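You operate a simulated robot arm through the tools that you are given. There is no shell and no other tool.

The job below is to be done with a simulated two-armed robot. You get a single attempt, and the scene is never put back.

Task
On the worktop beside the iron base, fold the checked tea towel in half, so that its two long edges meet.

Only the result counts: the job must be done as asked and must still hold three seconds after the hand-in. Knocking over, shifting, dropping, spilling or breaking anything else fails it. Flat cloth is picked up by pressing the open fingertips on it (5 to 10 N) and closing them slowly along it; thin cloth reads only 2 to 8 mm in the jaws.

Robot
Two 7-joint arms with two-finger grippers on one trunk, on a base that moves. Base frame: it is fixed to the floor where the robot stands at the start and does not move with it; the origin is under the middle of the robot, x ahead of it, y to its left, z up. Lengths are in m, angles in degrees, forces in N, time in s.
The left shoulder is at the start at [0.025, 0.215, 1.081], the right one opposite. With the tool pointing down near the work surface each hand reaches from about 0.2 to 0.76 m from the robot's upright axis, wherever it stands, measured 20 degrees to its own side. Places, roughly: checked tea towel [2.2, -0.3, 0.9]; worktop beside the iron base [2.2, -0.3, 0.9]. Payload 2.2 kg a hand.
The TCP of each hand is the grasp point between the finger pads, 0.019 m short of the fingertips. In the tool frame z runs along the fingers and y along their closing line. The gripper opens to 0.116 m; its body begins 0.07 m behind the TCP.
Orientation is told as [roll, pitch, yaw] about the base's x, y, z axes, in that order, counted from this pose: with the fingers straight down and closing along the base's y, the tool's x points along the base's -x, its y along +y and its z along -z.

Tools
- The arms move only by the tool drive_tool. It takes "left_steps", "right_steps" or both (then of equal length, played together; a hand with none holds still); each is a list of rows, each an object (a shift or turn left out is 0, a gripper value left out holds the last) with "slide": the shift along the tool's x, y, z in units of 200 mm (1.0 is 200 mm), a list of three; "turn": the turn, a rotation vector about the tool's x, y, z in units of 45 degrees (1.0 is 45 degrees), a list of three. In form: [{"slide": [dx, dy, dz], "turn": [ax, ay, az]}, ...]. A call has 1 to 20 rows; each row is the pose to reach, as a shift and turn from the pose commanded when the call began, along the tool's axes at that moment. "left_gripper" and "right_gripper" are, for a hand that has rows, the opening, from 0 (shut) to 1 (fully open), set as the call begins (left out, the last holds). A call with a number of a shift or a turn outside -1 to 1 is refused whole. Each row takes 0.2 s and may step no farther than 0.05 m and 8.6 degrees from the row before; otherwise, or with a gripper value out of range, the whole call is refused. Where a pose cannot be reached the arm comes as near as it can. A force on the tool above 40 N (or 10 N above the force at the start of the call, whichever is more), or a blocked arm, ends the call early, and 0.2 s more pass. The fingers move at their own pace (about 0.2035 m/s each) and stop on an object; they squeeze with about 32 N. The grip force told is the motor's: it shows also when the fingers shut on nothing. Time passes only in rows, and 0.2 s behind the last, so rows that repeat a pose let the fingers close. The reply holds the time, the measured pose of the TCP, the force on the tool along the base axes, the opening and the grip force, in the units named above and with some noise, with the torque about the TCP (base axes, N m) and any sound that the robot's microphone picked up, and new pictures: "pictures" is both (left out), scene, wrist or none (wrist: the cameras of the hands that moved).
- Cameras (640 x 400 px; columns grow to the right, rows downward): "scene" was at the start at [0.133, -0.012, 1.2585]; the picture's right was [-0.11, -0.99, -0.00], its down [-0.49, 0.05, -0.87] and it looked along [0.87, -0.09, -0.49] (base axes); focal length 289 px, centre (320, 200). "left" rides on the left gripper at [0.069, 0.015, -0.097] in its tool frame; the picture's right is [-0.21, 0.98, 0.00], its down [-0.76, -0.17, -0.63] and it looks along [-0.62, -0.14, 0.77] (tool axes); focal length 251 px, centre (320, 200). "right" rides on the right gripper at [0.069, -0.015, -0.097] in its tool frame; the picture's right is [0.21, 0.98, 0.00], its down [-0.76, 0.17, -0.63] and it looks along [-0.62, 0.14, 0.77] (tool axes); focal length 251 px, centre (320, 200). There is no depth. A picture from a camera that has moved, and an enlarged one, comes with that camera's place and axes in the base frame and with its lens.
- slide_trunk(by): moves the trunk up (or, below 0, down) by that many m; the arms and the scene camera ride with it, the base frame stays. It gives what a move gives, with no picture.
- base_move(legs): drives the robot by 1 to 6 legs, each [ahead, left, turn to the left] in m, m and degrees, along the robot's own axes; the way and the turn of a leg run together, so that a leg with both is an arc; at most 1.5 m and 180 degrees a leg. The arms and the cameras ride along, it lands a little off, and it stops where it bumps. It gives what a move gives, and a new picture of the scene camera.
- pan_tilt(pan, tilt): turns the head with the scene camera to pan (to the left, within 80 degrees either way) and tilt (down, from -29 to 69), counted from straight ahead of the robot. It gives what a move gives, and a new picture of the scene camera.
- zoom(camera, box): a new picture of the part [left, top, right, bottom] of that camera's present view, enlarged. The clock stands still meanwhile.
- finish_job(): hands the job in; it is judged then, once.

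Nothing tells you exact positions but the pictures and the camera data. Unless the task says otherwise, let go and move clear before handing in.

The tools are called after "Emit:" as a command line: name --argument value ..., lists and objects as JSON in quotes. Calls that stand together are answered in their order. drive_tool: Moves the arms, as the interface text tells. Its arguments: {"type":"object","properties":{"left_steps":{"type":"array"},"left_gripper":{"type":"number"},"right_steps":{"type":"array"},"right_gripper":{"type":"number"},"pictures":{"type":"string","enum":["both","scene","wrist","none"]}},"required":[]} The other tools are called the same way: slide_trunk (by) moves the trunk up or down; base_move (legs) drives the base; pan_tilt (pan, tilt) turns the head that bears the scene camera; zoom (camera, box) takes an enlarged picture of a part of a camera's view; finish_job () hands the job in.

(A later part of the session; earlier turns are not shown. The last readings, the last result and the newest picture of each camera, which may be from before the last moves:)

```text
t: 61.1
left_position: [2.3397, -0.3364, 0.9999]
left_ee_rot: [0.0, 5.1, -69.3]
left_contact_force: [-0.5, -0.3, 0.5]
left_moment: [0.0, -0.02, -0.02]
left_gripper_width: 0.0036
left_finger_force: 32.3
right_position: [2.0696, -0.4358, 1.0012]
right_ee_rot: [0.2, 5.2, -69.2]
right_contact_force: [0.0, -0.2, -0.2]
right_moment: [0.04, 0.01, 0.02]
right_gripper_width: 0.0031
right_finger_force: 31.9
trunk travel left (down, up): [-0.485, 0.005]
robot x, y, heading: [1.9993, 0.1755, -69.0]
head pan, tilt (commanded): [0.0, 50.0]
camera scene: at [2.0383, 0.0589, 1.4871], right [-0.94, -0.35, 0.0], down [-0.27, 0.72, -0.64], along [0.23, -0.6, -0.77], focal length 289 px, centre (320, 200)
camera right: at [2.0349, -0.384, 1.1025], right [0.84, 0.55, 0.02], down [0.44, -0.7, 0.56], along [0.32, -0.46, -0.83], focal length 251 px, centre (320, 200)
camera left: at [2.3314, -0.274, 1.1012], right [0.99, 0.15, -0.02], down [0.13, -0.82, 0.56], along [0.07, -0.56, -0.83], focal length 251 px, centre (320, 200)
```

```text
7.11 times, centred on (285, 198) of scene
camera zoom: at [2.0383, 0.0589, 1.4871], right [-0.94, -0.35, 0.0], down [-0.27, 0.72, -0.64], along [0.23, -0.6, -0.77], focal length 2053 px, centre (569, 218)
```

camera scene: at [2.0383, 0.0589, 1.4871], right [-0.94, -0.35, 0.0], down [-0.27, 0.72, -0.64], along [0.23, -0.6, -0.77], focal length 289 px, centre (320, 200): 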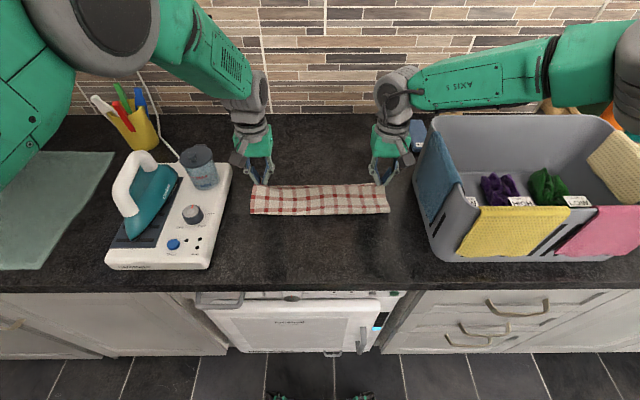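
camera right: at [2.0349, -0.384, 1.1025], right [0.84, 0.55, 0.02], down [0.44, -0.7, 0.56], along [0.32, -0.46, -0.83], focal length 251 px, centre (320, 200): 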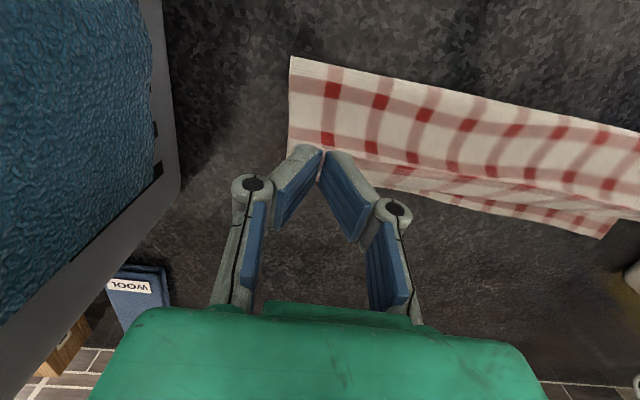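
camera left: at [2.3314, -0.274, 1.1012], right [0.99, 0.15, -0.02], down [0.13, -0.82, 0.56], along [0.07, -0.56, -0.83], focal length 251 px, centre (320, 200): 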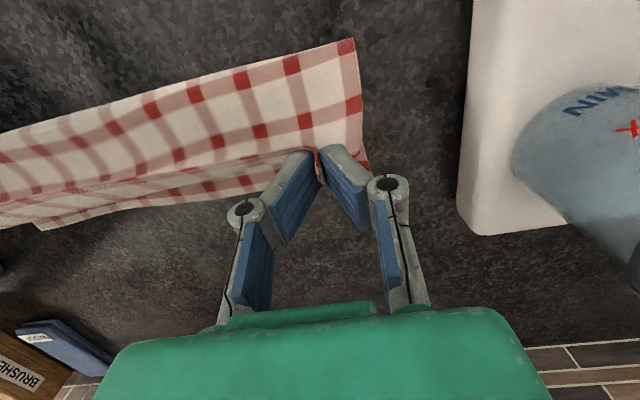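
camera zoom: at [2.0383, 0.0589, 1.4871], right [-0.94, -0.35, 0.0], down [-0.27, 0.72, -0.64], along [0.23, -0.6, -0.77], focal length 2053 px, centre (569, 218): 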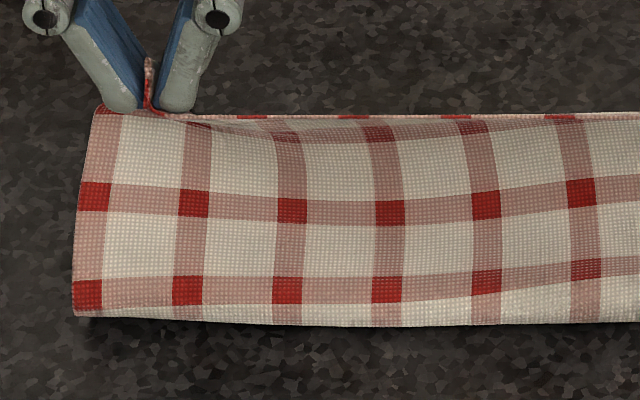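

The hem strip is now flopped to the far side—just what's needed. I'll continue over toward the back edge, rotating the hands further.

Emit:
drive_tool --left_steps '[{"slide": [-0.03, 0, 0.008], "turn": [0, 0.11, 0]}, {"slide": [-0.06, 0, 0.017], "turn": [0, 0.22, 0]}, {"slide": [-0.093, 0, 0.029], "turn": [0, 0.33, 0]}, {"slide": [-0.126, 0, 0.043], "turn": [0, 0.44, 0]}, {"slide": [-0.159, 0, 0.061], "turn": [0, 0.556, 0]}]' --right_steps '[{"slide": [-0.033, 0, 0.008], "turn": [0, 0.11, 0]}, {"slide": [-0.066, 0, 0.018], "turn": [0, 0.22, 0]}, {"slide": [-0.101, 0, 0.031], "turn": [0, 0.33, 0]}, {"slide": [-0.136, 0, 0.046], "turn": [0, 0.44, 0]}, {"slide": [-0.172, 0, 0.065], "turn": [0, 0.556, 0]}]' --pictures "both"

Emit:
zoom --camera "scene" --box '[230, 130, 410, 230]'

Emit:
zoom --camera "left" --box '[0, 20, 400, 260]'

```text
t: 62.3
left_position: [2.3139, -0.3291, 1.0031]
left_ee_rot: [0.1, 30.2, -69.3]
left_contact_force: [0.0, -0.8, 0.1]
left_moment: [-0.01, 0.01, -0.02]
left_gripper_width: 0.0035
left_finger_force: 32.4
left hand out of reach, approached as far as the arm can: row 4, 5
right_position: [2.0693, -0.432, 1.0001]
right_ee_rot: [0.1, 28.4, -69.2]
right_contact_force: [0.6, -0.9, 0.3]
right_moment: [-0.02, 0.0, 0.03]
right_gripper_width: 0.0029
right_finger_force: 31.7
right hand out of reach, approached as far as the arm can: row 4, 5
trunk travel left (down, up): [-0.485, 0.005]
robot x, y, heading: [1.9973, 0.1765, -69.2]
head pan, tilt (commanded): [0.0, 50.0]
camera scene: at [2.0368, 0.0603, 1.4874], right [-0.94, -0.35, 0.0], down [-0.27, 0.72, -0.64], along [0.23, -0.6, -0.77], focal length 289 px, centre (320, 200)
camera right: at [2.0506, -0.4241, 1.1165], right [0.85, 0.52, 0.1], down [0.5, -0.84, 0.2], along [0.19, -0.11, -0.97], focal length 251 px, centre (320, 200)
camera left: at [2.3231, -0.3116, 1.1196], right [0.98, 0.17, -0.11], down [0.19, -0.97, 0.17], along [-0.07, -0.18, -0.98], focal length 251 px, centre (320, 200)
```

scene: 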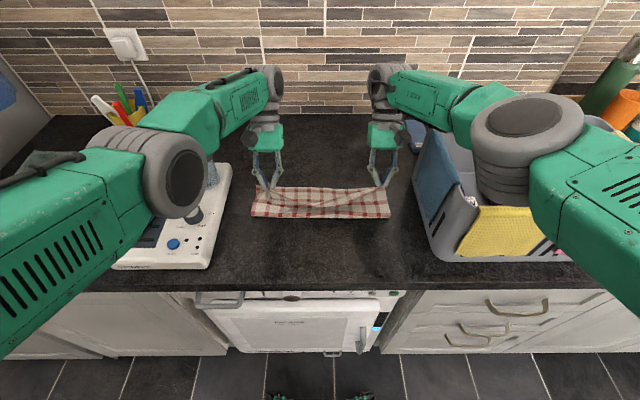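
right: 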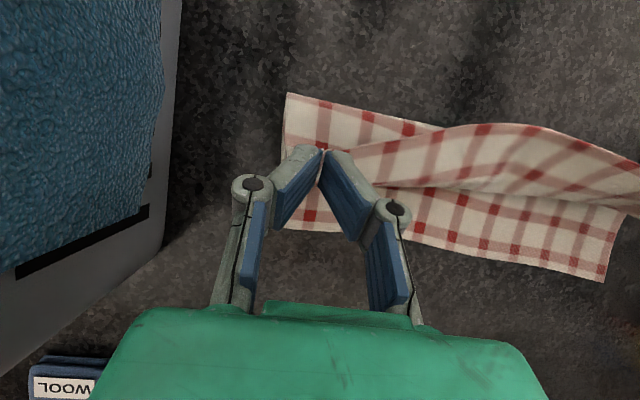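
left: 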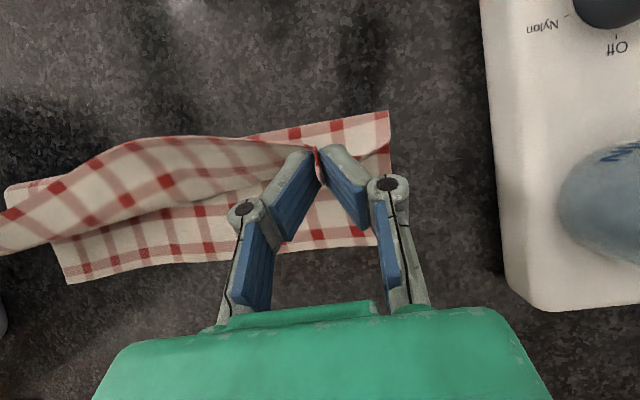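

```text
3.56 times, centred on (320, 180) of scene
camera zoom: at [2.0368, 0.0603, 1.4874], right [-0.94, -0.35, 0.0], down [-0.27, 0.72, -0.64], along [0.23, -0.6, -0.77], focal length 1026 px, centre (320, 271)
```

zoom: 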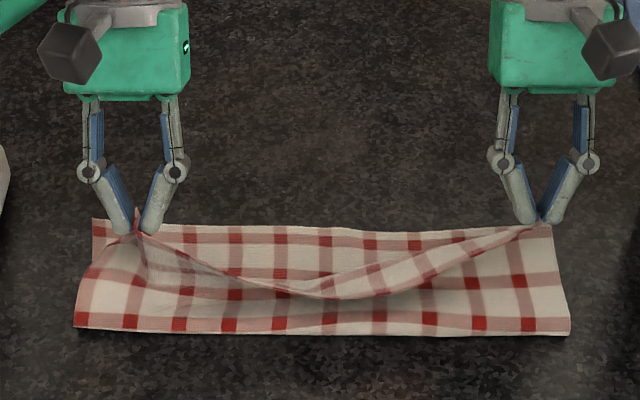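

```text
1.60 times, centred on (200, 140) of left
camera zoom: at [2.3231, -0.3116, 1.1196], right [0.98, 0.17, -0.11], down [0.19, -0.97, 0.17], along [-0.07, -0.18, -0.98], focal length 402 px, centre (512, 296)
```

zoom: 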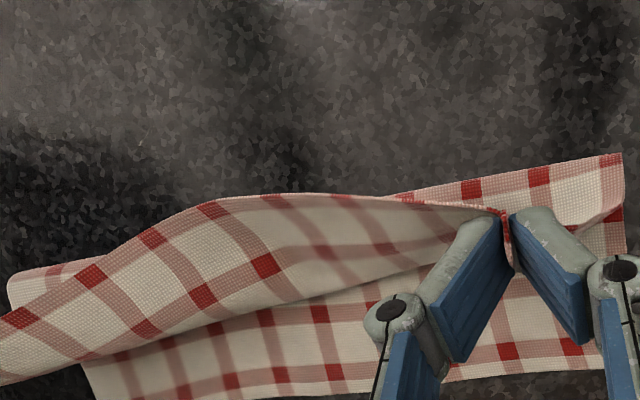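

The arms ran out of reach at that tilt and the hands drew together. I'll go back to a smaller tilt (≈8°) where the hem was hanging correctly.

Emit:
drive_tool --left_steps '[{"slide": [0.034, 0, -0.002], "turn": [0, -0.122, 0]}, {"slide": [0.068, 0, -0.005], "turn": [0, -0.245, 0]}, {"slide": [0.1, 0, -0.007], "turn": [0, -0.367, 0]}, {"slide": [0.135, 0, -0.009], "turn": [0, -0.489, 0]}, {"slide": [0.135, 0, -0.009], "turn": [0, -0.489, 0]}]' --right_steps '[{"slide": [0.034, 0, -0.002], "turn": [0, -0.122, 0]}, {"slide": [0.068, 0, -0.005], "turn": [0, -0.245, 0]}, {"slide": [0.1, 0, -0.007], "turn": [0, -0.367, 0]}, {"slide": [0.135, 0, -0.009], "turn": [0, -0.489, 0]}, {"slide": [0.135, 0, -0.009], "turn": [0, -0.489, 0]}]' --pictures "none"

Emit:
zoom --camera "scene" --box '[230, 130, 410, 230]'

Emit:
zoom --camera "left" --box '[0, 20, 400, 260]'

```text
t: 63.5
left_position: [2.3116, -0.404, 0.994]
left_ee_rot: [0.0, 8.0, -69.3]
left_contact_force: [0.0, 0.1, -0.7]
left_moment: [-0.02, 0.04, -0.01]
left_gripper_width: 0.0036
left_finger_force: 31.6
left hand out of reach, approached as far as the arm can: row 1, 2, 3, 4, 5
right_position: [2.0595, -0.4057, 1.0154]
right_ee_rot: [0.1, 8.0, -69.3]
right_contact_force: [0.8, -0.3, 0.3]
right_moment: [0.05, 0.01, 0.01]
right_gripper_width: 0.0029
right_finger_force: 31.9
trunk travel left (down, up): [-0.485, 0.005]
robot x, y, heading: [1.9967, 0.1793, -69.2]
head pan, tilt (commanded): [0.0, 50.0]
```

```text
3.56 times, centred on (320, 180) of scene
camera zoom: at [2.0363, 0.0592, 1.4873], right [-0.94, -0.35, 0.0], down [-0.27, 0.72, -0.64], along [0.23, -0.6, -0.77], focal length 1026 px, centre (320, 271)
```

zoom: 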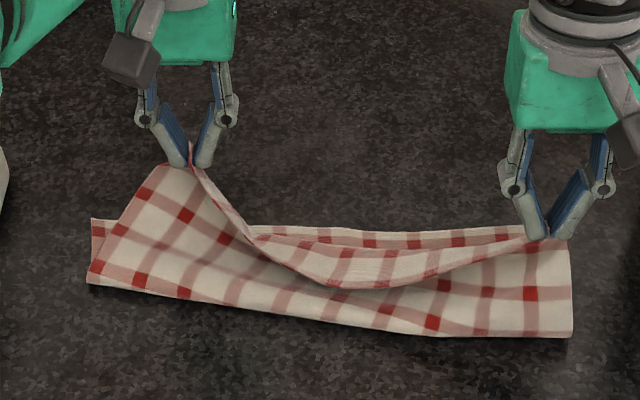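

```text
1.60 times, centred on (200, 140) of left
camera zoom: at [2.3053, -0.3464, 1.0988], right [0.99, 0.15, -0.03], down [0.14, -0.84, 0.52], along [0.05, -0.52, -0.85], focal length 402 px, centre (512, 296)
```

zoom: 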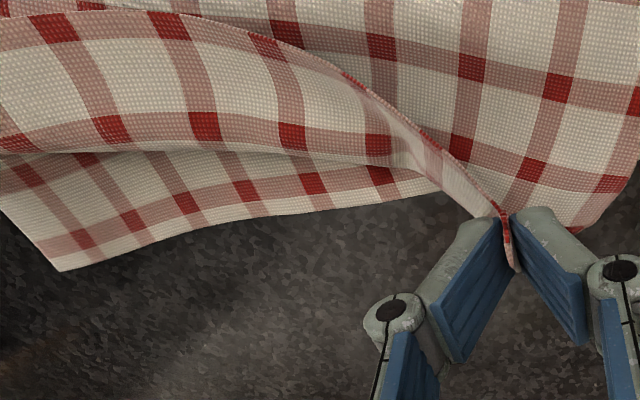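

The left arm got stuck in an awkward configuration and pulled its end of the cloth about 6–7 cm too far. Let me look at the whole scene before correcting.

Emit:
zoom --camera "scene" --box '[0, 0, 640, 400]'

```text
1.00 times, centred on (320, 200) of scene (not enlarged: the box is as wide or as high as the picture)
camera zoom: at [2.0363, 0.0592, 1.4873], right [-0.94, -0.35, 0.0], down [-0.27, 0.72, -0.64], along [0.23, -0.6, -0.77], focal length 289 px, centre (320, 200)
```

zoom: 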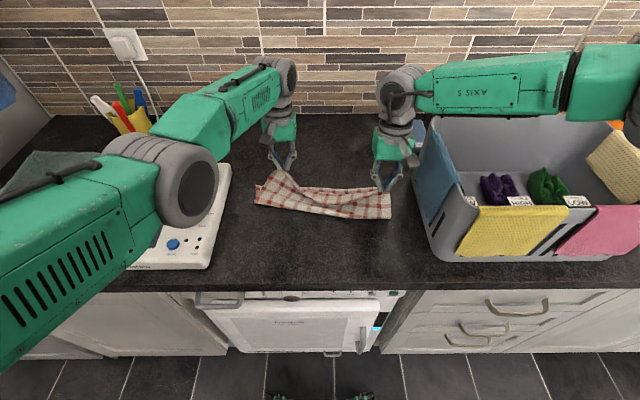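

The left arm's elbow has swung into a limit. I'll try a small corrective step with the left hand only, toward me and to the left.

Emit:
drive_tool --left_steps '[{"slide": [0.04, 0.03, -0.03]}, {"slide": [0.08, 0.06, -0.06]}]' --pictures "scene"

```text
t: 64.1
left_position: [2.3171, -0.4035, 1.0026]
left_ee_rot: [0.2, 8.2, -69.3]
left_contact_force: [0.6, -0.6, -0.9]
left_moment: [0.01, -0.02, -0.03]
left_gripper_width: 0.0035
left_finger_force: 32.1
left hand out of reach, approached as far as the arm can: row 1, 2
right_position: [2.0596, -0.4067, 1.0161]
right_ee_rot: [0.2, 7.9, -69.2]
right_contact_force: [-0.1, 0.5, 0.1]
right_moment: [0.0, 0.0, -0.07]
right_gripper_width: 0.0031
right_finger_force: 32.1
trunk travel left (down, up): [-0.485, 0.005]
robot x, y, heading: [1.9955, 0.1796, -69.0]
head pan, tilt (commanded): [0.0, 50.0]
camera scene: at [2.0367, 0.0593, 1.4873], right [-0.94, -0.35, 0.0], down [-0.27, 0.72, -0.64], along [0.23, -0.6, -0.77], focal length 289 px, centre (320, 200)
```

scene: 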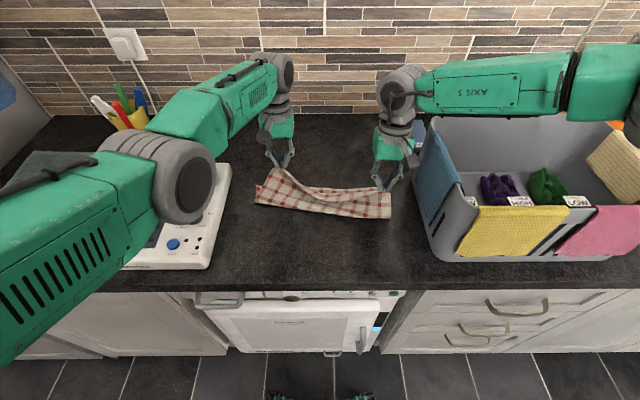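

The left arm won't bend back in this configuration, but I can use the base: backing up 2.5 cm and shifting 4 cm left puts the left hand where it belongs, then the right hand can be re-positioned.

Emit:
base_move --legs '[[-0.025, 0.041, 0]]'

```text
t: 65.0
left_position: [2.3343, -0.3713, 1.0033]
left_ee_rot: [0.5, 8.1, -69.5]
left_contact_force: [-0.6, -0.9, 0.8]
left_moment: [-0.02, -0.02, 0.01]
left_gripper_width: 0.0037
left_finger_force: 31.9
right_position: [2.0777, -0.3746, 1.0127]
right_ee_rot: [0.5, 8.1, -69.6]
right_contact_force: [-0.1, 0.2, -0.4]
right_moment: [0.04, -0.06, 0.02]
right_gripper_width: 0.0028
right_finger_force: 31.8
trunk travel left (down, up): [-0.485, 0.005]
robot x, y, heading: [2.0229, 0.2141, -69.3]
head pan, tilt (commanded): [0.0, 50.0]
camera scene: at [2.0688, 0.0948, 1.487], right [-0.94, -0.35, 0.0], down [-0.27, 0.72, -0.64], along [0.22, -0.6, -0.77], focal length 289 px, centre (320, 200)
```

scene: 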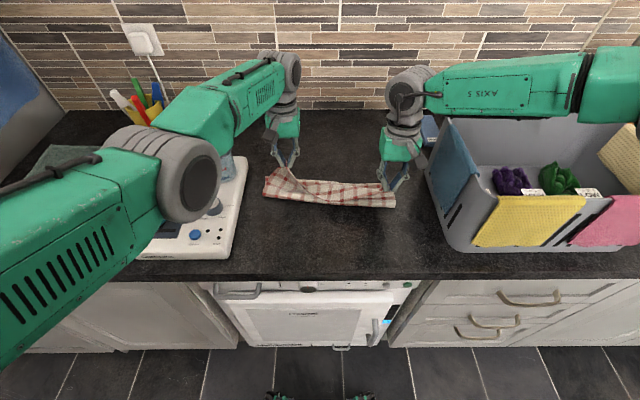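

Left hand is now at about the right spot. I'll lower the trunk 3 cm (brings both hands down and improves reach), then move the right hand over to match.

Emit:
slide_trunk --by -0.03

Emit:
drive_tool --right_steps '[{"slide": [-0.06, -0.02, -0.02]}, {"slide": [-0.12, -0.04, -0.04]}, {"slide": [-0.18, -0.06, -0.05]}, {"slide": [-0.24, -0.08, -0.05]}, {"slide": [-0.3, -0.1, -0.04]}, {"slide": [-0.36, -0.12, -0.025]}, {"slide": [-0.4, -0.13, -0.01]}, {"slide": [-0.439, -0.14, 0]}]' --pictures "both"

Emit:
zoom --camera "scene" --box '[240, 120, 420, 220]'

```text
t: 65.7
left_position: [2.3466, -0.3592, 0.9737]
left_ee_rot: [0.0, 8.2, -69.5]
left_contact_force: [1.0, -0.6, 0.3]
left_moment: [-0.04, 0.12, 0.02]
left_gripper_width: 0.0037
left_finger_force: 32.6
right_position: [2.0893, -0.363, 0.9912]
right_ee_rot: [-0.2, 7.6, -69.3]
right_contact_force: [0.6, 0.4, -0.5]
right_moment: [-0.05, 0.07, 0.01]
right_gripper_width: 0.0029
right_finger_force: 32.3
trunk travel left (down, up): [-0.455, 0.035]
robot x, y, heading: [2.027, 0.2162, -69.5]
head pan, tilt (commanded): [0.0, 50.0]
```

```text
t: 67.5
left_position: [2.3432, -0.3624, 0.9751]
left_ee_rot: [0.2, 8.0, -69.5]
left_contact_force: [0.4, -0.3, 0.8]
left_moment: [-0.03, 0.06, -0.01]
left_gripper_width: 0.0035
left_finger_force: 31.9
right_position: [2.0908, -0.4576, 0.9758]
right_ee_rot: [0.2, 7.8, -69.4]
right_contact_force: [0.9, -0.3, -0.5]
right_moment: [0.0, 0.08, 0.04]
right_gripper_width: 0.0031
right_finger_force: 32.3
trunk travel left (down, up): [-0.455, 0.035]
robot x, y, heading: [2.0251, 0.2147, -69.4]
head pan, tilt (commanded): [0.0, 50.0]
camera scene: at [2.0902, 0.1058, 1.457], right [-0.93, -0.35, 0.02], down [-0.28, 0.72, -0.64], along [0.21, -0.6, -0.77], focal length 289 px, centre (320, 200)
camera right: at [2.0563, -0.4112, 1.0795], right [0.84, 0.54, 0.03], down [0.45, -0.72, 0.53], along [0.31, -0.43, -0.85], focal length 251 px, centre (320, 200)
```

scene: 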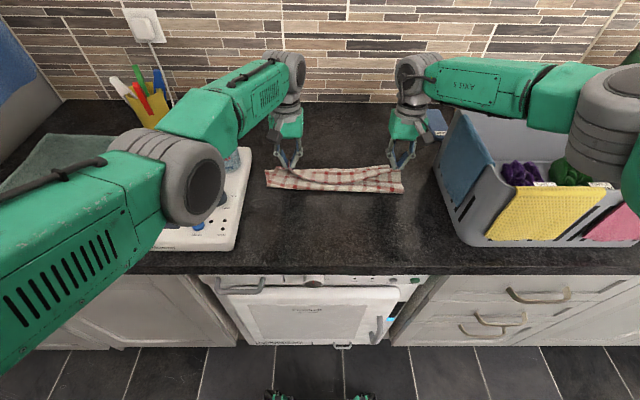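
right: 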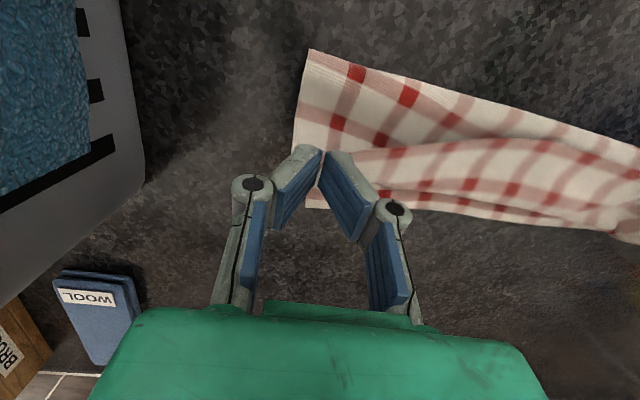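

```text
3.56 times, centred on (330, 170) of scene
camera zoom: at [2.0902, 0.1058, 1.457], right [-0.93, -0.35, 0.02], down [-0.28, 0.72, -0.64], along [0.21, -0.6, -0.77], focal length 1026 px, centre (284, 307)
```

zoom: 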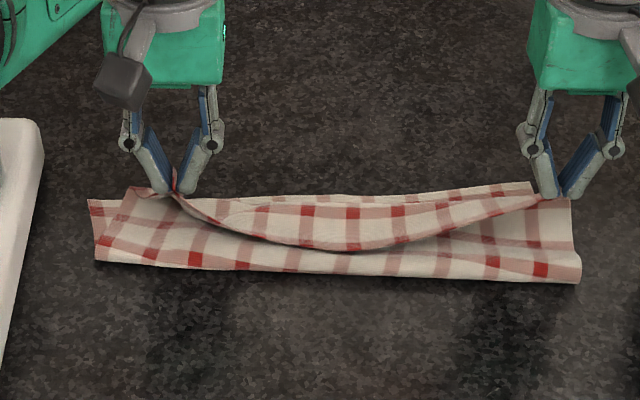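

Both hands are at matching positions but only 0.27 m apart, so the hem sags in the middle. It was taut and nicely flopped at 0.288 m; I'll spread the right hand outward to restore that.

Emit:
drive_tool --right_steps '[{"slide": [0, -0.03, -0.02]}, {"slide": [0, -0.06, -0.03]}, {"slide": [0, -0.085, -0.03]}]' --pictures "none"

Emit:
zoom --camera "scene" --box '[240, 120, 420, 220]'

Emit:
zoom --camera "left" --box '[0, 20, 400, 260]'

Emit:
zoom --camera "right" --box '[240, 20, 640, 260]'

```text
t: 68.3
left_position: [2.3503, -0.358, 0.9705]
left_ee_rot: [0.1, 8.7, -69.4]
left_contact_force: [-0.3, -0.3, -1.4]
left_moment: [-0.07, 0.1, 0.02]
left_gripper_width: 0.0037
left_finger_force: 31.4
right_position: [2.0824, -0.46, 0.9827]
right_ee_rot: [-0.2, 7.9, -69.4]
right_contact_force: [2.7, 0.6, 0.2]
right_moment: [-0.03, 0.12, 0.03]
right_gripper_width: 0.0029
right_finger_force: 31.9
trunk travel left (down, up): [-0.455, 0.035]
robot x, y, heading: [2.0273, 0.2099, -69.4]
head pan, tilt (commanded): [0.0, 50.0]
```

```text
3.56 times, centred on (330, 170) of scene
camera zoom: at [2.0939, 0.1074, 1.4571], right [-0.93, -0.35, 0.02], down [-0.28, 0.72, -0.64], along [0.21, -0.6, -0.77], focal length 1026 px, centre (284, 307)
```

zoom: 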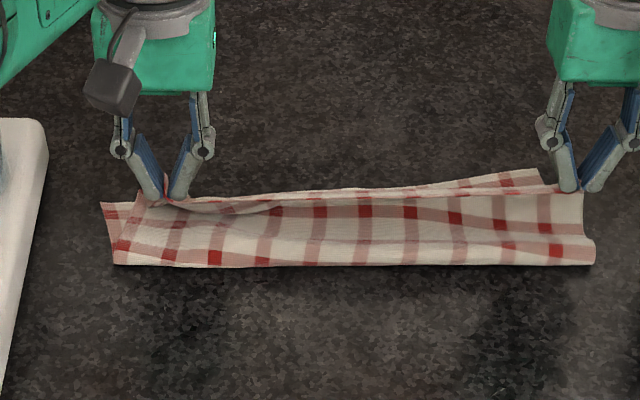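

```text
1.60 times, centred on (200, 140) of left
camera zoom: at [2.3454, -0.3015, 1.0752], right [0.99, 0.14, -0.03], down [0.14, -0.85, 0.51], along [0.05, -0.51, -0.86], focal length 402 px, centre (512, 296)
```

zoom: 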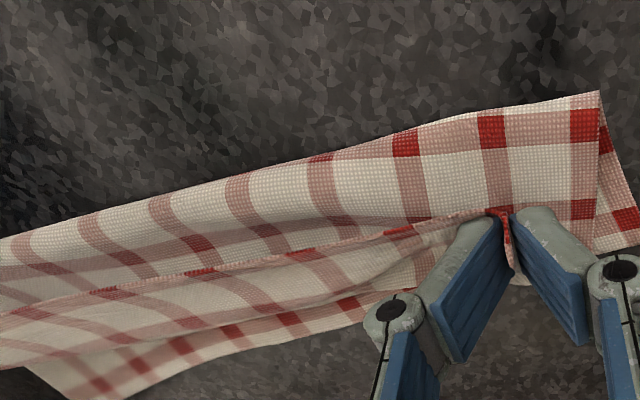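

```text
1.60 times, centred on (440, 140) of right
camera zoom: at [2.0491, -0.4139, 1.0868], right [0.84, 0.54, 0.03], down [0.45, -0.72, 0.52], along [0.3, -0.43, -0.85], focal length 402 px, centre (128, 296)
```

zoom: 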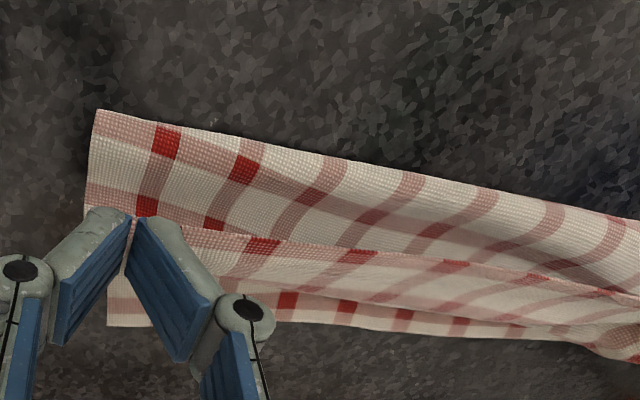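

Emit:
zoom --camera "scene" --box '[262, 155, 342, 205]'

Emit:
zoom --camera "scene" --box '[335, 155, 415, 205]'

Emit:
zoom --camera "left" --box '[140, 110, 340, 235]'

```text
8.00 times, centred on (302, 180) of scene
camera zoom: at [2.0939, 0.1074, 1.4571], right [-0.93, -0.35, 0.02], down [-0.28, 0.72, -0.64], along [0.21, -0.6, -0.77], focal length 2309 px, centre (464, 360)
```

zoom: 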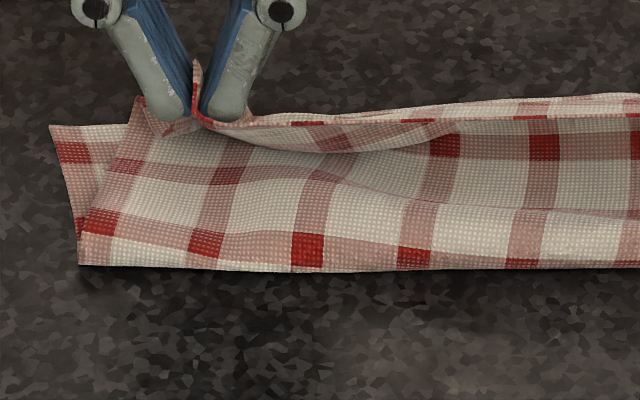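

```text
8.00 times, centred on (375, 180) of scene
camera zoom: at [2.0939, 0.1074, 1.4571], right [-0.93, -0.35, 0.02], down [-0.28, 0.72, -0.64], along [0.21, -0.6, -0.77], focal length 2309 px, centre (-120, 360)
```

zoom: 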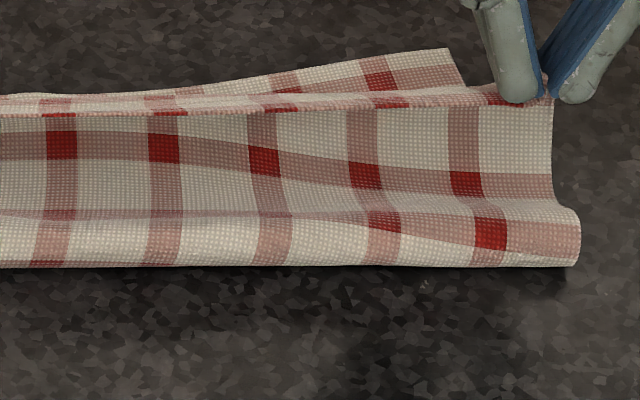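

```text
3.20 times, centred on (240, 172) of left
camera zoom: at [2.3454, -0.3015, 1.0752], right [0.99, 0.14, -0.03], down [0.14, -0.85, 0.51], along [0.05, -0.51, -0.86], focal length 805 px, centre (576, 288)
```

zoom: 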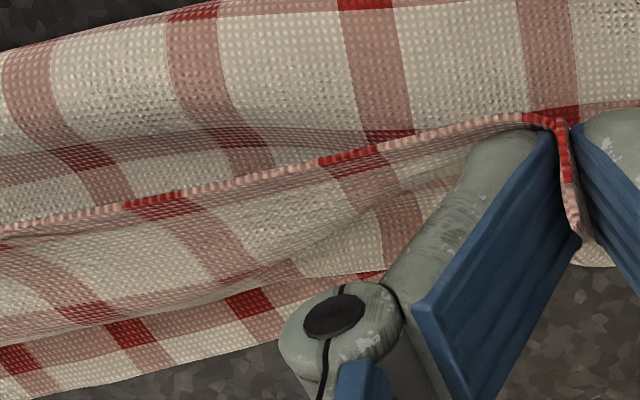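

The hem is standing up but the cloth folds under it when slack. I'll calibrate where the crease is now using the fixed worktop edge before adjusting.

Emit:
zoom --camera "scene" --box '[240, 160, 420, 290]'

```text
3.08 times, centred on (330, 225) of scene
camera zoom: at [2.0939, 0.1074, 1.4571], right [-0.93, -0.35, 0.02], down [-0.28, 0.72, -0.64], along [0.21, -0.6, -0.77], focal length 888 px, centre (289, 123)
```

zoom: 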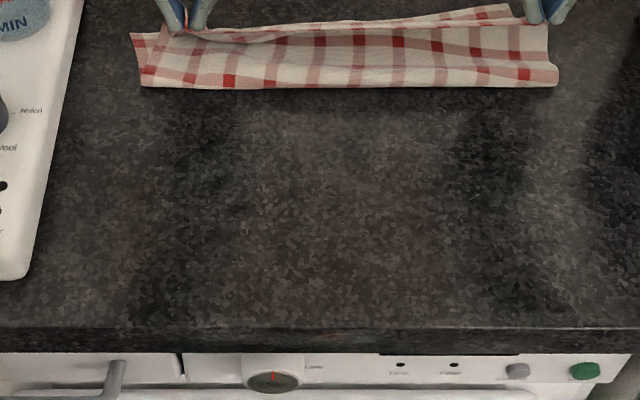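

The whole towel has shifted about 3.5 cm toward the wall (crease ≈ 0.583, back edge ≈ 0.694 m), still square with the counter and beside the iron base. So I need more height here: raising the trunk 3 cm should tauten the flap.

Emit:
slide_trunk --by 0.03

Emit:
zoom --camera "scene" --box '[240, 130, 420, 230]'

Emit:
zoom --camera "left" --box '[0, 20, 400, 260]'

Emit:
zoom --camera "right" --box '[240, 20, 640, 260]'

```text
t: 69.1
left_position: [2.3493, -0.3566, 0.9949]
left_ee_rot: [0.4, 9.8, -69.1]
left_contact_force: [-0.3, -0.6, 0.2]
left_moment: [-0.02, 0.18, 0.01]
left_gripper_width: 0.0039
left_finger_force: 31.7
right_position: [2.0805, -0.4619, 1.011]
right_ee_rot: [0.0, 7.8, -69.3]
right_contact_force: [2.8, 2.0, 0.2]
right_moment: [-0.02, 0.08, 0.04]
right_gripper_width: 0.0032
right_finger_force: 31.9
trunk travel left (down, up): [-0.485, 0.005]
robot x, y, heading: [2.0291, 0.2179, -69.2]
head pan, tilt (commanded): [0.0, 50.0]
```

```text
3.56 times, centred on (330, 180) of scene
camera zoom: at [2.0794, 0.101, 1.4871], right [-0.94, -0.35, 0.01], down [-0.28, 0.72, -0.64], along [0.22, -0.6, -0.77], focal length 1026 px, centre (284, 271)
```

zoom: 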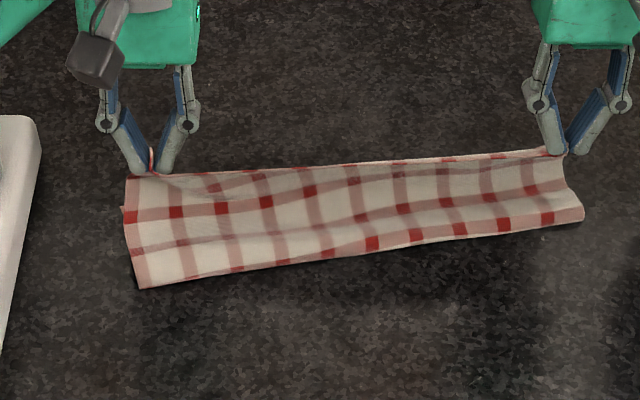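

```text
1.60 times, centred on (200, 140) of left
camera zoom: at [2.3435, -0.3026, 1.1002], right [0.99, 0.15, -0.03], down [0.14, -0.86, 0.49], along [0.05, -0.49, -0.87], focal length 402 px, centre (512, 296)
```

zoom: 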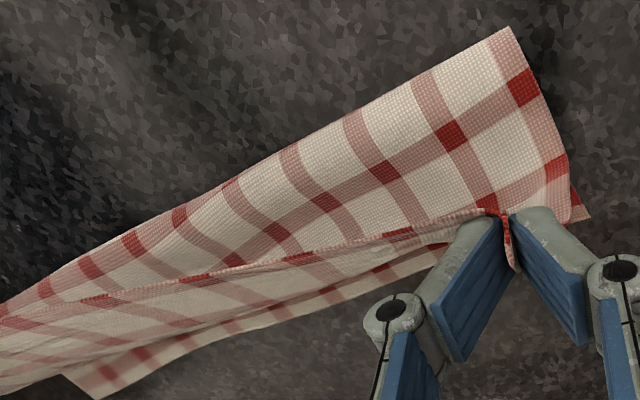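

```text
1.60 times, centred on (440, 140) of right
camera zoom: at [2.0467, -0.4154, 1.1154], right [0.84, 0.54, 0.03], down [0.45, -0.72, 0.52], along [0.31, -0.43, -0.85], focal length 402 px, centre (128, 296)
```

zoom: 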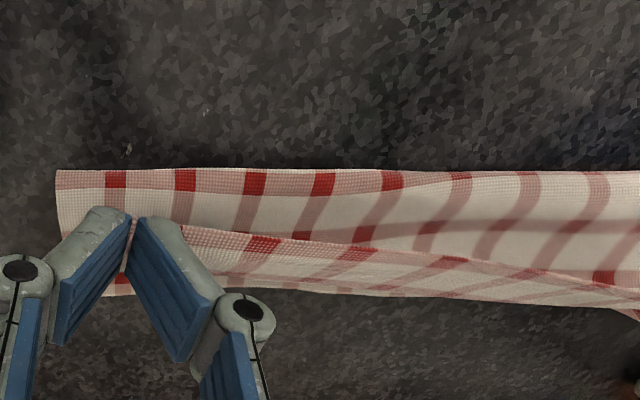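

The towel has swivelled: its right end is now farther from me than its left, and the arms are tugging on it. I'll lower the trunk, then move the right hand (which is free to move) farther and slightly inward to relax the tension and square the hem with the crease.

Emit:
slide_trunk --by -0.03

Emit:
drive_tool --right_steps '[{"slide": [-0.05, 0.03, -0.007]}, {"slide": [-0.1, 0.04, -0.014]}, {"slide": [-0.15, 0.04, -0.021]}, {"slide": [-0.2, 0.04, -0.028]}, {"slide": [-0.25, 0.04, -0.035]}]' --pictures "both"

Emit:
zoom --camera "scene" --box '[240, 120, 420, 220]'

```text
t: 69.8
left_position: [2.3311, -0.362, 0.9626]
left_ee_rot: [1.5, 10.4, -69.2]
left_contact_force: [-1.6, -1.1, 0.5]
left_moment: [-0.02, 0.07, 0.06]
left_gripper_width: 0.0037
left_finger_force: 31.7
right_position: [2.0614, -0.4701, 0.9784]
right_ee_rot: [0.8, 7.7, -69.5]
right_contact_force: [2.1, 1.1, -0.1]
right_moment: [0.01, -0.04, -0.03]
right_gripper_width: 0.0031
right_finger_force: 32.1
trunk travel left (down, up): [-0.455, 0.035]
robot x, y, heading: [2.024, 0.215, -69.6]
head pan, tilt (commanded): [0.0, 50.0]
```

```text
t: 71.0
left_position: [2.3444, -0.3614, 0.9716]
left_ee_rot: [0.3, 8.6, -69.4]
left_contact_force: [0.8, 0.3, 0.6]
left_moment: [-0.01, 0.1, 0.01]
left_gripper_width: 0.0036
left_finger_force: 32.3
right_position: [2.097, -0.4898, 0.9819]
right_ee_rot: [0.1, 7.8, -69.4]
right_contact_force: [0.7, 1.0, 0.5]
right_moment: [-0.04, 0.13, -0.01]
right_gripper_width: 0.0026
right_finger_force: 31.8
right hand out of reach, approached as far as the arm can: row 3, 4, 5
trunk travel left (down, up): [-0.455, 0.035]
robot x, y, heading: [2.0281, 0.2141, -69.1]
head pan, tilt (commanded): [0.0, 50.0]
camera scene: at [2.0862, 0.1044, 1.4571], right [-0.94, -0.35, 0.01], down [-0.28, 0.72, -0.64], along [0.22, -0.6, -0.77], focal length 289 px, centre (320, 200)
camera right: at [2.0639, -0.4436, 1.0856], right [0.84, 0.54, 0.03], down [0.45, -0.72, 0.52], along [0.31, -0.43, -0.85], focal length 251 px, centre (320, 200)
```

scene: 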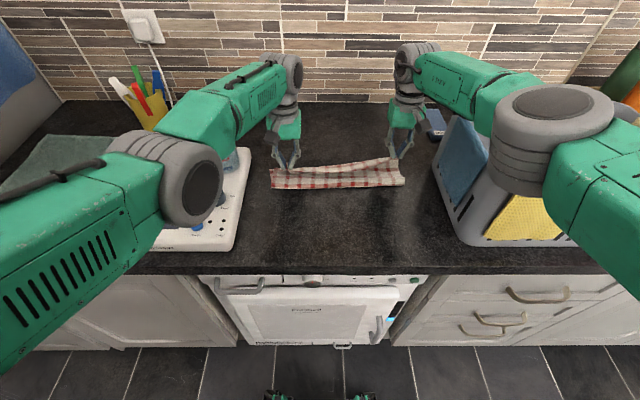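
right: 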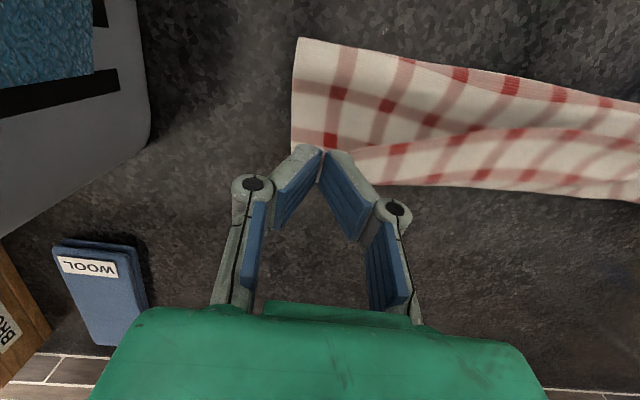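

```text
3.56 times, centred on (330, 170) of scene
camera zoom: at [2.0862, 0.1044, 1.4571], right [-0.94, -0.35, 0.01], down [-0.28, 0.72, -0.64], along [0.22, -0.6, -0.77], focal length 1026 px, centre (284, 307)
```

zoom: 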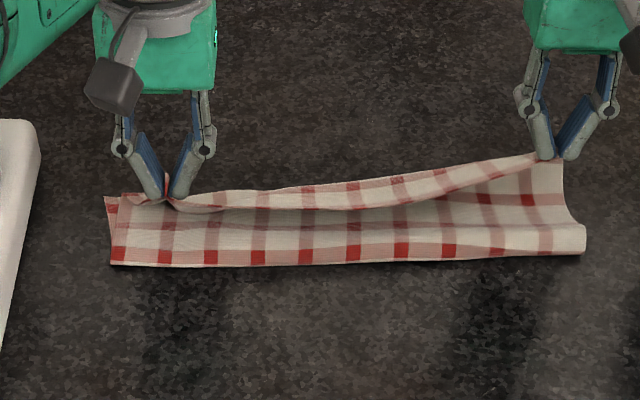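

Both arms are close to their limits. I'll set the hem down low, let go, and then reset the arms safely at height before finishing the flip from a closer base position.

Emit:
slide_trunk --by -0.03

Emit:
zoom --camera "scene" --box '[0, 0, 640, 400]'

Emit:
zoom --camera "scene" --box '[250, 110, 430, 210]'

```text
t: 71.8
left_position: [2.3436, -0.3589, 0.9385]
left_ee_rot: [0.4, 9.3, -69.3]
left_contact_force: [0.6, 0.5, 0.8]
left_moment: [-0.01, 0.09, 0.01]
left_gripper_width: 0.0036
left_finger_force: 31.9
right_position: [2.0978, -0.4885, 0.9526]
right_ee_rot: [0.1, 7.7, -69.4]
right_contact_force: [1.2, 0.0, 0.3]
right_moment: [-0.04, 0.11, 0.04]
right_gripper_width: 0.0029
right_finger_force: 32.2
trunk travel left (down, up): [-0.425, 0.065]
robot x, y, heading: [2.0272, 0.2138, -69.3]
head pan, tilt (commanded): [0.0, 50.0]
```

```text
1.00 times, centred on (320, 200) of scene (not enlarged: the box is as wide or as high as the picture)
camera zoom: at [2.08, 0.1024, 1.4273], right [-0.94, -0.35, 0.01], down [-0.28, 0.72, -0.64], along [0.22, -0.6, -0.77], focal length 289 px, centre (320, 200)
```

zoom: 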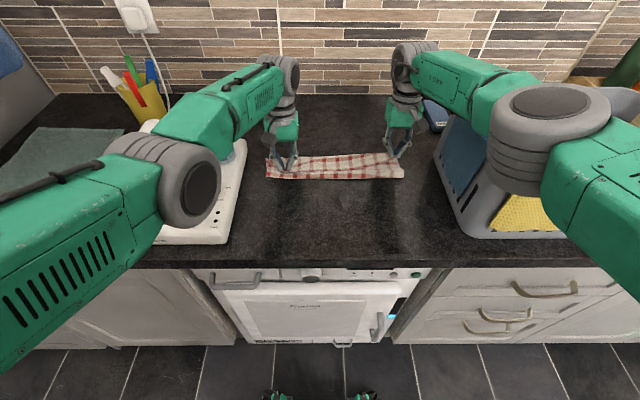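

```text
3.56 times, centred on (340, 160) of scene
camera zoom: at [2.08, 0.1024, 1.4273], right [-0.94, -0.35, 0.01], down [-0.28, 0.72, -0.64], along [0.22, -0.6, -0.77], focal length 1026 px, centre (249, 342)
```

zoom: 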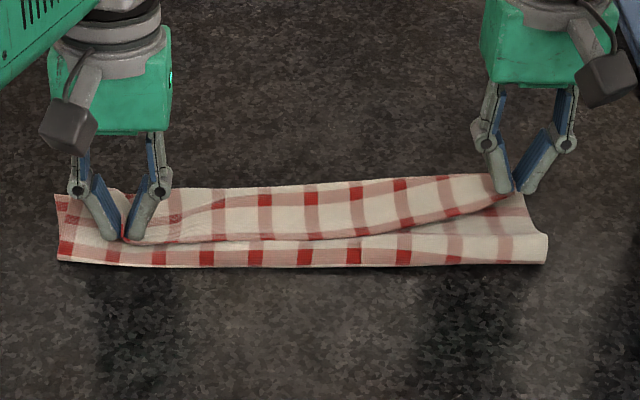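

Emit:
drive_tool --left_gripper 0.2 --right_gripper 0.2 --left_steps '[{"slide": [0, 0, 0]}, {"slide": [0, 0, 0]}]' --right_steps '[{"slide": [0, 0, 0]}, {"slide": [0, 0, 0]}]' --pictures "none"

Emit:
slide_trunk --by 0.06

Emit:
zoom --camera "scene" --box '[0, 0, 640, 400]'

Emit:
zoom --camera "scene" --box '[240, 130, 420, 230]'

```text
t: 72.4
left_position: [2.3216, -0.368, 0.9397]
left_ee_rot: [1.6, 9.4, -69.4]
left_contact_force: [-0.5, 0.5, 0.6]
left_moment: [0.02, -0.01, 0.0]
left_gripper_width: 0.0232
left_finger_force: 0.0
right_position: [2.074, -0.4967, 0.9482]
right_ee_rot: [1.1, 7.7, -69.5]
right_contact_force: [0.3, -0.8, 0.0]
right_moment: [-0.01, -0.09, 0.0]
right_gripper_width: 0.0234
right_finger_force: 0.2
trunk travel left (down, up): [-0.425, 0.065]
robot x, y, heading: [2.0247, 0.2136, -69.5]
head pan, tilt (commanded): [0.0, 50.0]
```

```text
t: 73.4
left_position: [2.3315, -0.3644, 0.9966]
left_ee_rot: [1.3, 9.7, -69.3]
left_contact_force: [0.7, 0.1, -0.9]
left_moment: [0.0, 0.0, 0.01]
left_gripper_width: 0.0232
left_finger_force: 0.1
right_position: [2.0825, -0.4947, 1.0097]
right_ee_rot: [0.7, 7.9, -69.4]
right_contact_force: [-0.2, 0.2, -0.7]
right_moment: [0.01, 0.02, 0.02]
right_gripper_width: 0.0232
right_finger_force: 0.0
trunk travel left (down, up): [-0.485, 0.005]
robot x, y, heading: [2.023, 0.2162, -69.4]
head pan, tilt (commanded): [0.0, 50.0]
```

```text
1.00 times, centred on (320, 200) of scene (not enlarged: the box is as wide or as high as the picture)
camera zoom: at [2.0586, 0.0931, 1.4871], right [-0.94, -0.35, -0.01], down [-0.27, 0.72, -0.64], along [0.23, -0.6, -0.77], focal length 289 px, centre (320, 200)
```

zoom: 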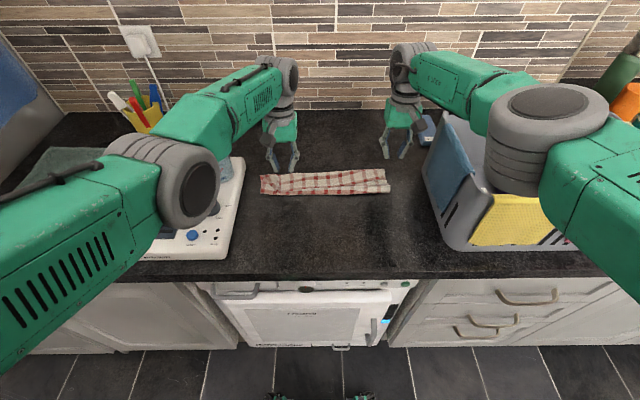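

```text
3.56 times, centred on (330, 180) of scene
camera zoom: at [2.0586, 0.0931, 1.4871], right [-0.94, -0.35, -0.01], down [-0.27, 0.72, -0.64], along [0.23, -0.6, -0.77], focal length 1026 px, centre (284, 271)
```

zoom: 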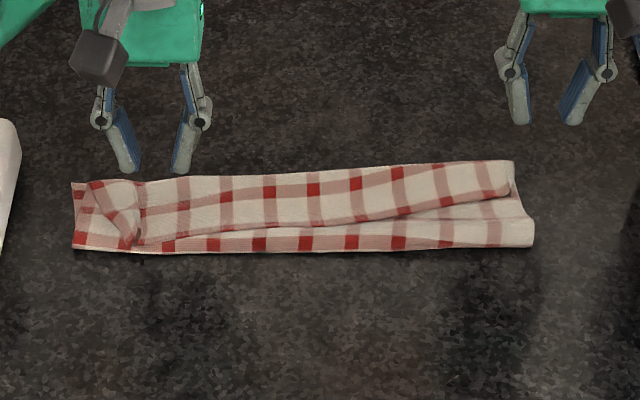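

Released. Now resetting both arms: moving them up and back toward me, with the tilt removed.

Emit:
drive_tool --left_steps '[{"slide": [0.1, 0, -0.1], "turn": [0, -0.04, 0]}, {"slide": [0.2, 0.02, -0.2], "turn": [0, -0.08, 0]}, {"slide": [0.3, 0.04, -0.3], "turn": [0, -0.12, 0]}, {"slide": [0.4, 0.06, -0.35], "turn": [0, -0.16, 0]}, {"slide": [0.5, 0.08, -0.4], "turn": [0, -0.2, 0]}]' --right_steps '[{"slide": [0.1, 0, -0.1], "turn": [0, -0.04, 0]}, {"slide": [0.2, 0, -0.2], "turn": [0, -0.08, 0]}, {"slide": [0.3, 0, -0.3], "turn": [0, -0.12, 0]}, {"slide": [0.4, 0, -0.35], "turn": [0, -0.15, 0]}, {"slide": [0.5, 0, -0.4], "turn": [0, -0.175, 0]}]' --pictures "scene"

```text
t: 74.6
left_position: [2.3304, -0.4084, 1.1089]
left_ee_rot: [0.2, -1.4, -69.6]
left_contact_force: [0.1, 0.5, -0.1]
left_moment: [-0.02, 0.02, 0.01]
left_gripper_width: 0.0232
left_finger_force: 0.0
left hand out of reach, approached as far as the arm can: row 1, 2, 3, 4, 5
right_position: [2.0566, -0.404, 1.1056]
right_ee_rot: [0.3, -0.2, -69.5]
right_contact_force: [0.3, -0.1, 0.0]
right_moment: [-0.02, 0.08, 0.03]
right_gripper_width: 0.0233
right_finger_force: 0.0
trunk travel left (down, up): [-0.485, 0.005]
robot x, y, heading: [2.025, 0.2159, -69.1]
head pan, tilt (commanded): [0.0, 50.0]
camera scene: at [2.0764, 0.1031, 1.4875], right [-0.94, -0.35, 0.01], down [-0.28, 0.72, -0.64], along [0.22, -0.6, -0.77], focal length 289 px, centre (320, 200)
```

scene: 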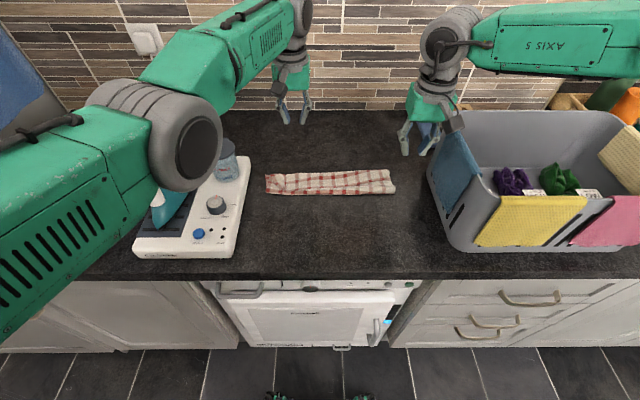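

The right arm is back to normal; the left is still stuck far out. I'll try moving it left and up.

Emit:
drive_tool --left_steps '[{"slide": [0, 0.1, -0.15]}, {"slide": [0, 0.2, -0.3]}, {"slide": [0, 0.3, -0.45]}, {"slide": [0, 0.4, -0.6]}, {"slide": [0, 0.5, -0.7]}]' --pictures "scene"

```text
t: 75.8
left_position: [2.4019, -0.3985, 1.2465]
left_ee_rot: [1.0, -1.2, -69.7]
left_contact_force: [-1.0, 0.6, -0.4]
left_moment: [-0.01, -0.02, 0.0]
left_gripper_width: 0.0233
left_finger_force: 0.0
left hand out of reach, approached as far as the arm can: row 1, 2, 3, 4, 5
right_position: [2.0393, -0.411, 1.1013]
right_ee_rot: [1.0, -0.1, -69.6]
right_contact_force: [0.4, 0.1, 0.0]
right_moment: [-0.03, -0.03, 0.02]
right_gripper_width: 0.0231
right_finger_force: 0.1
trunk travel left (down, up): [-0.485, 0.005]
robot x, y, heading: [2.0211, 0.2151, -69.6]
head pan, tilt (commanded): [0.0, 50.0]
camera scene: at [2.0542, 0.0933, 1.4873], right [-0.94, -0.35, -0.01], down [-0.27, 0.72, -0.64], along [0.23, -0.6, -0.77], focal length 289 px, centre (320, 200)
```

scene: 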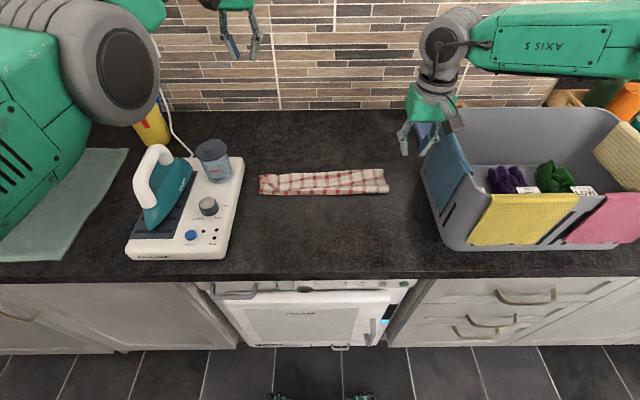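

Emit:
drive_tool --left_steps '[{"slide": [0.12, 0.05, 0]}, {"slide": [0.24, 0.1, 0]}, {"slide": [0.36, 0.15, 0]}, {"slide": [0.48, 0.2, 0]}, {"slide": [0.6, 0.2, 0]}]' --pictures "scene"

```text
t: 77.0
left_position: [2.4324, -0.3906, 1.261]
left_ee_rot: [0.8, -0.7, -69.5]
left_contact_force: [-0.1, -0.2, -0.2]
left_moment: [0.01, 0.01, 0.01]
left_gripper_width: 0.023
left_finger_force: 0.0
left hand out of reach, approached as far as the arm can: row 1, 2, 3, 4, 5
right_position: [2.0465, -0.4085, 1.1026]
right_ee_rot: [0.8, -0.1, -69.4]
right_contact_force: [0.3, -0.6, -0.4]
right_moment: [0.01, 0.02, -0.02]
right_gripper_width: 0.0233
right_finger_force: 0.0
trunk travel left (down, up): [-0.485, 0.005]
robot x, y, heading: [2.0206, 0.2086, -69.4]
head pan, tilt (commanded): [0.0, 50.0]
camera scene: at [2.0581, 0.0941, 1.4873], right [-0.94, -0.35, 0.0], down [-0.27, 0.72, -0.64], along [0.23, -0.6, -0.77], focal length 289 px, centre (320, 200)
```

scene: 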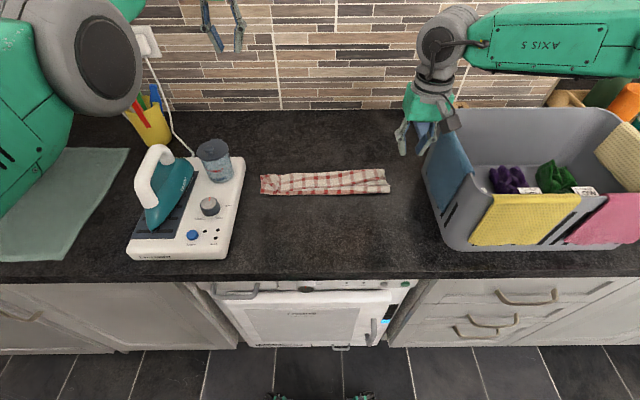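

Emit:
drive_tool --left_steps '[{"slide": [0, 0, 0], "turn": [0, -0.15, 0]}, {"slide": [0.05, 0, -0.05], "turn": [0, -0.3, 0]}, {"slide": [0.1, 0, -0.1], "turn": [0, -0.45, 0]}, {"slide": [0.2, 0, -0.1], "turn": [0, -0.6, 0]}, {"slide": [0.3, 0, -0.1], "turn": [0, -0.7, 0]}, {"slide": [0.4, 0, -0.1], "turn": [0, -0.7, 0]}]' --pictures "scene"

```text
t: 78.4
left_position: [2.4137, -0.4972, 1.3062]
left_ee_rot: [0.7, -32.8, -69.9]
left_contact_force: [-0.3, 0.3, -0.2]
left_moment: [-0.01, 0.03, 0.01]
left_gripper_width: 0.0234
left_finger_force: 0.1
left hand out of reach, approached as far as the arm can: row 1, 2, 3, 4, 5, 6
right_position: [2.0492, -0.4073, 1.1029]
right_ee_rot: [0.5, -0.2, -69.6]
right_contact_force: [0.5, 0.2, 0.4]
right_moment: [0.0, -0.04, 0.06]
right_gripper_width: 0.0231
right_finger_force: 0.1
trunk travel left (down, up): [-0.485, 0.005]
robot x, y, heading: [2.0234, 0.2127, -69.6]
head pan, tilt (commanded): [0.0, 50.0]
camera scene: at [2.066, 0.0974, 1.4874], right [-0.94, -0.35, 0.0], down [-0.27, 0.72, -0.64], along [0.22, -0.6, -0.77], focal length 289 px, centre (320, 200)
```

scene: 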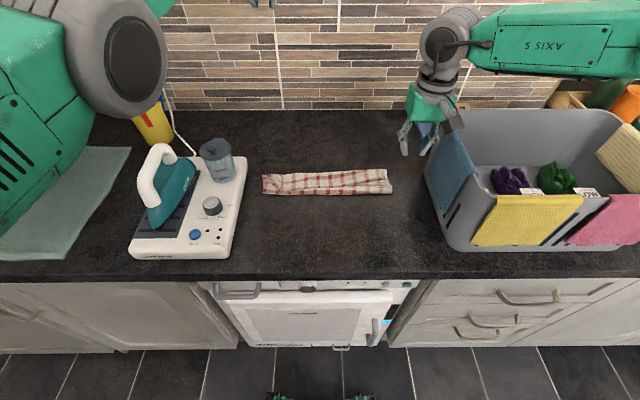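

The left arm seems stretched straight (a singular pose). Let me look at it directly.

Emit:
pan_tilt --pan 25 --tilt 15

```text
t: 79.4
left_position: [2.4116, -0.4973, 1.3066]
left_ee_rot: [0.8, -32.7, -70.0]
left_contact_force: [0.5, 0.0, 0.8]
left_moment: [0.01, -0.01, -0.02]
left_gripper_width: 0.0232
left_finger_force: 0.0
right_position: [2.0465, -0.409, 1.1035]
right_ee_rot: [0.7, -0.1, -69.6]
right_contact_force: [-1.2, -0.3, -0.5]
right_moment: [-0.03, 0.03, 0.0]
right_gripper_width: 0.0233
right_finger_force: 0.1
trunk travel left (down, up): [-0.485, 0.005]
robot x, y, heading: [2.0219, 0.2169, -69.2]
head pan, tilt (commanded): [25.0, 15.0]
camera scene: at [2.1031, 0.1024, 1.5409], right [-0.7, -0.71, 0.0], down [-0.19, 0.19, -0.96], along [0.69, -0.67, -0.26], focal length 289 px, centre (320, 200)
```

scene: 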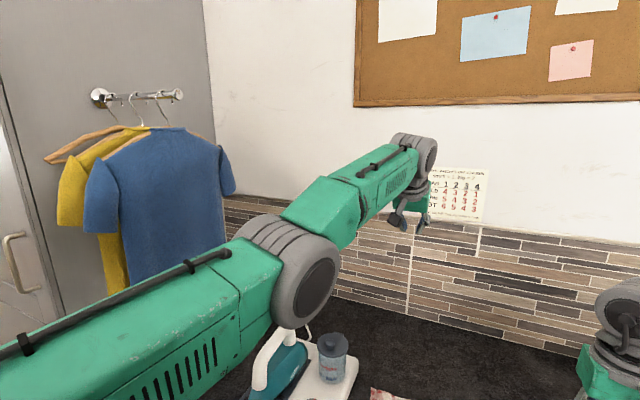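

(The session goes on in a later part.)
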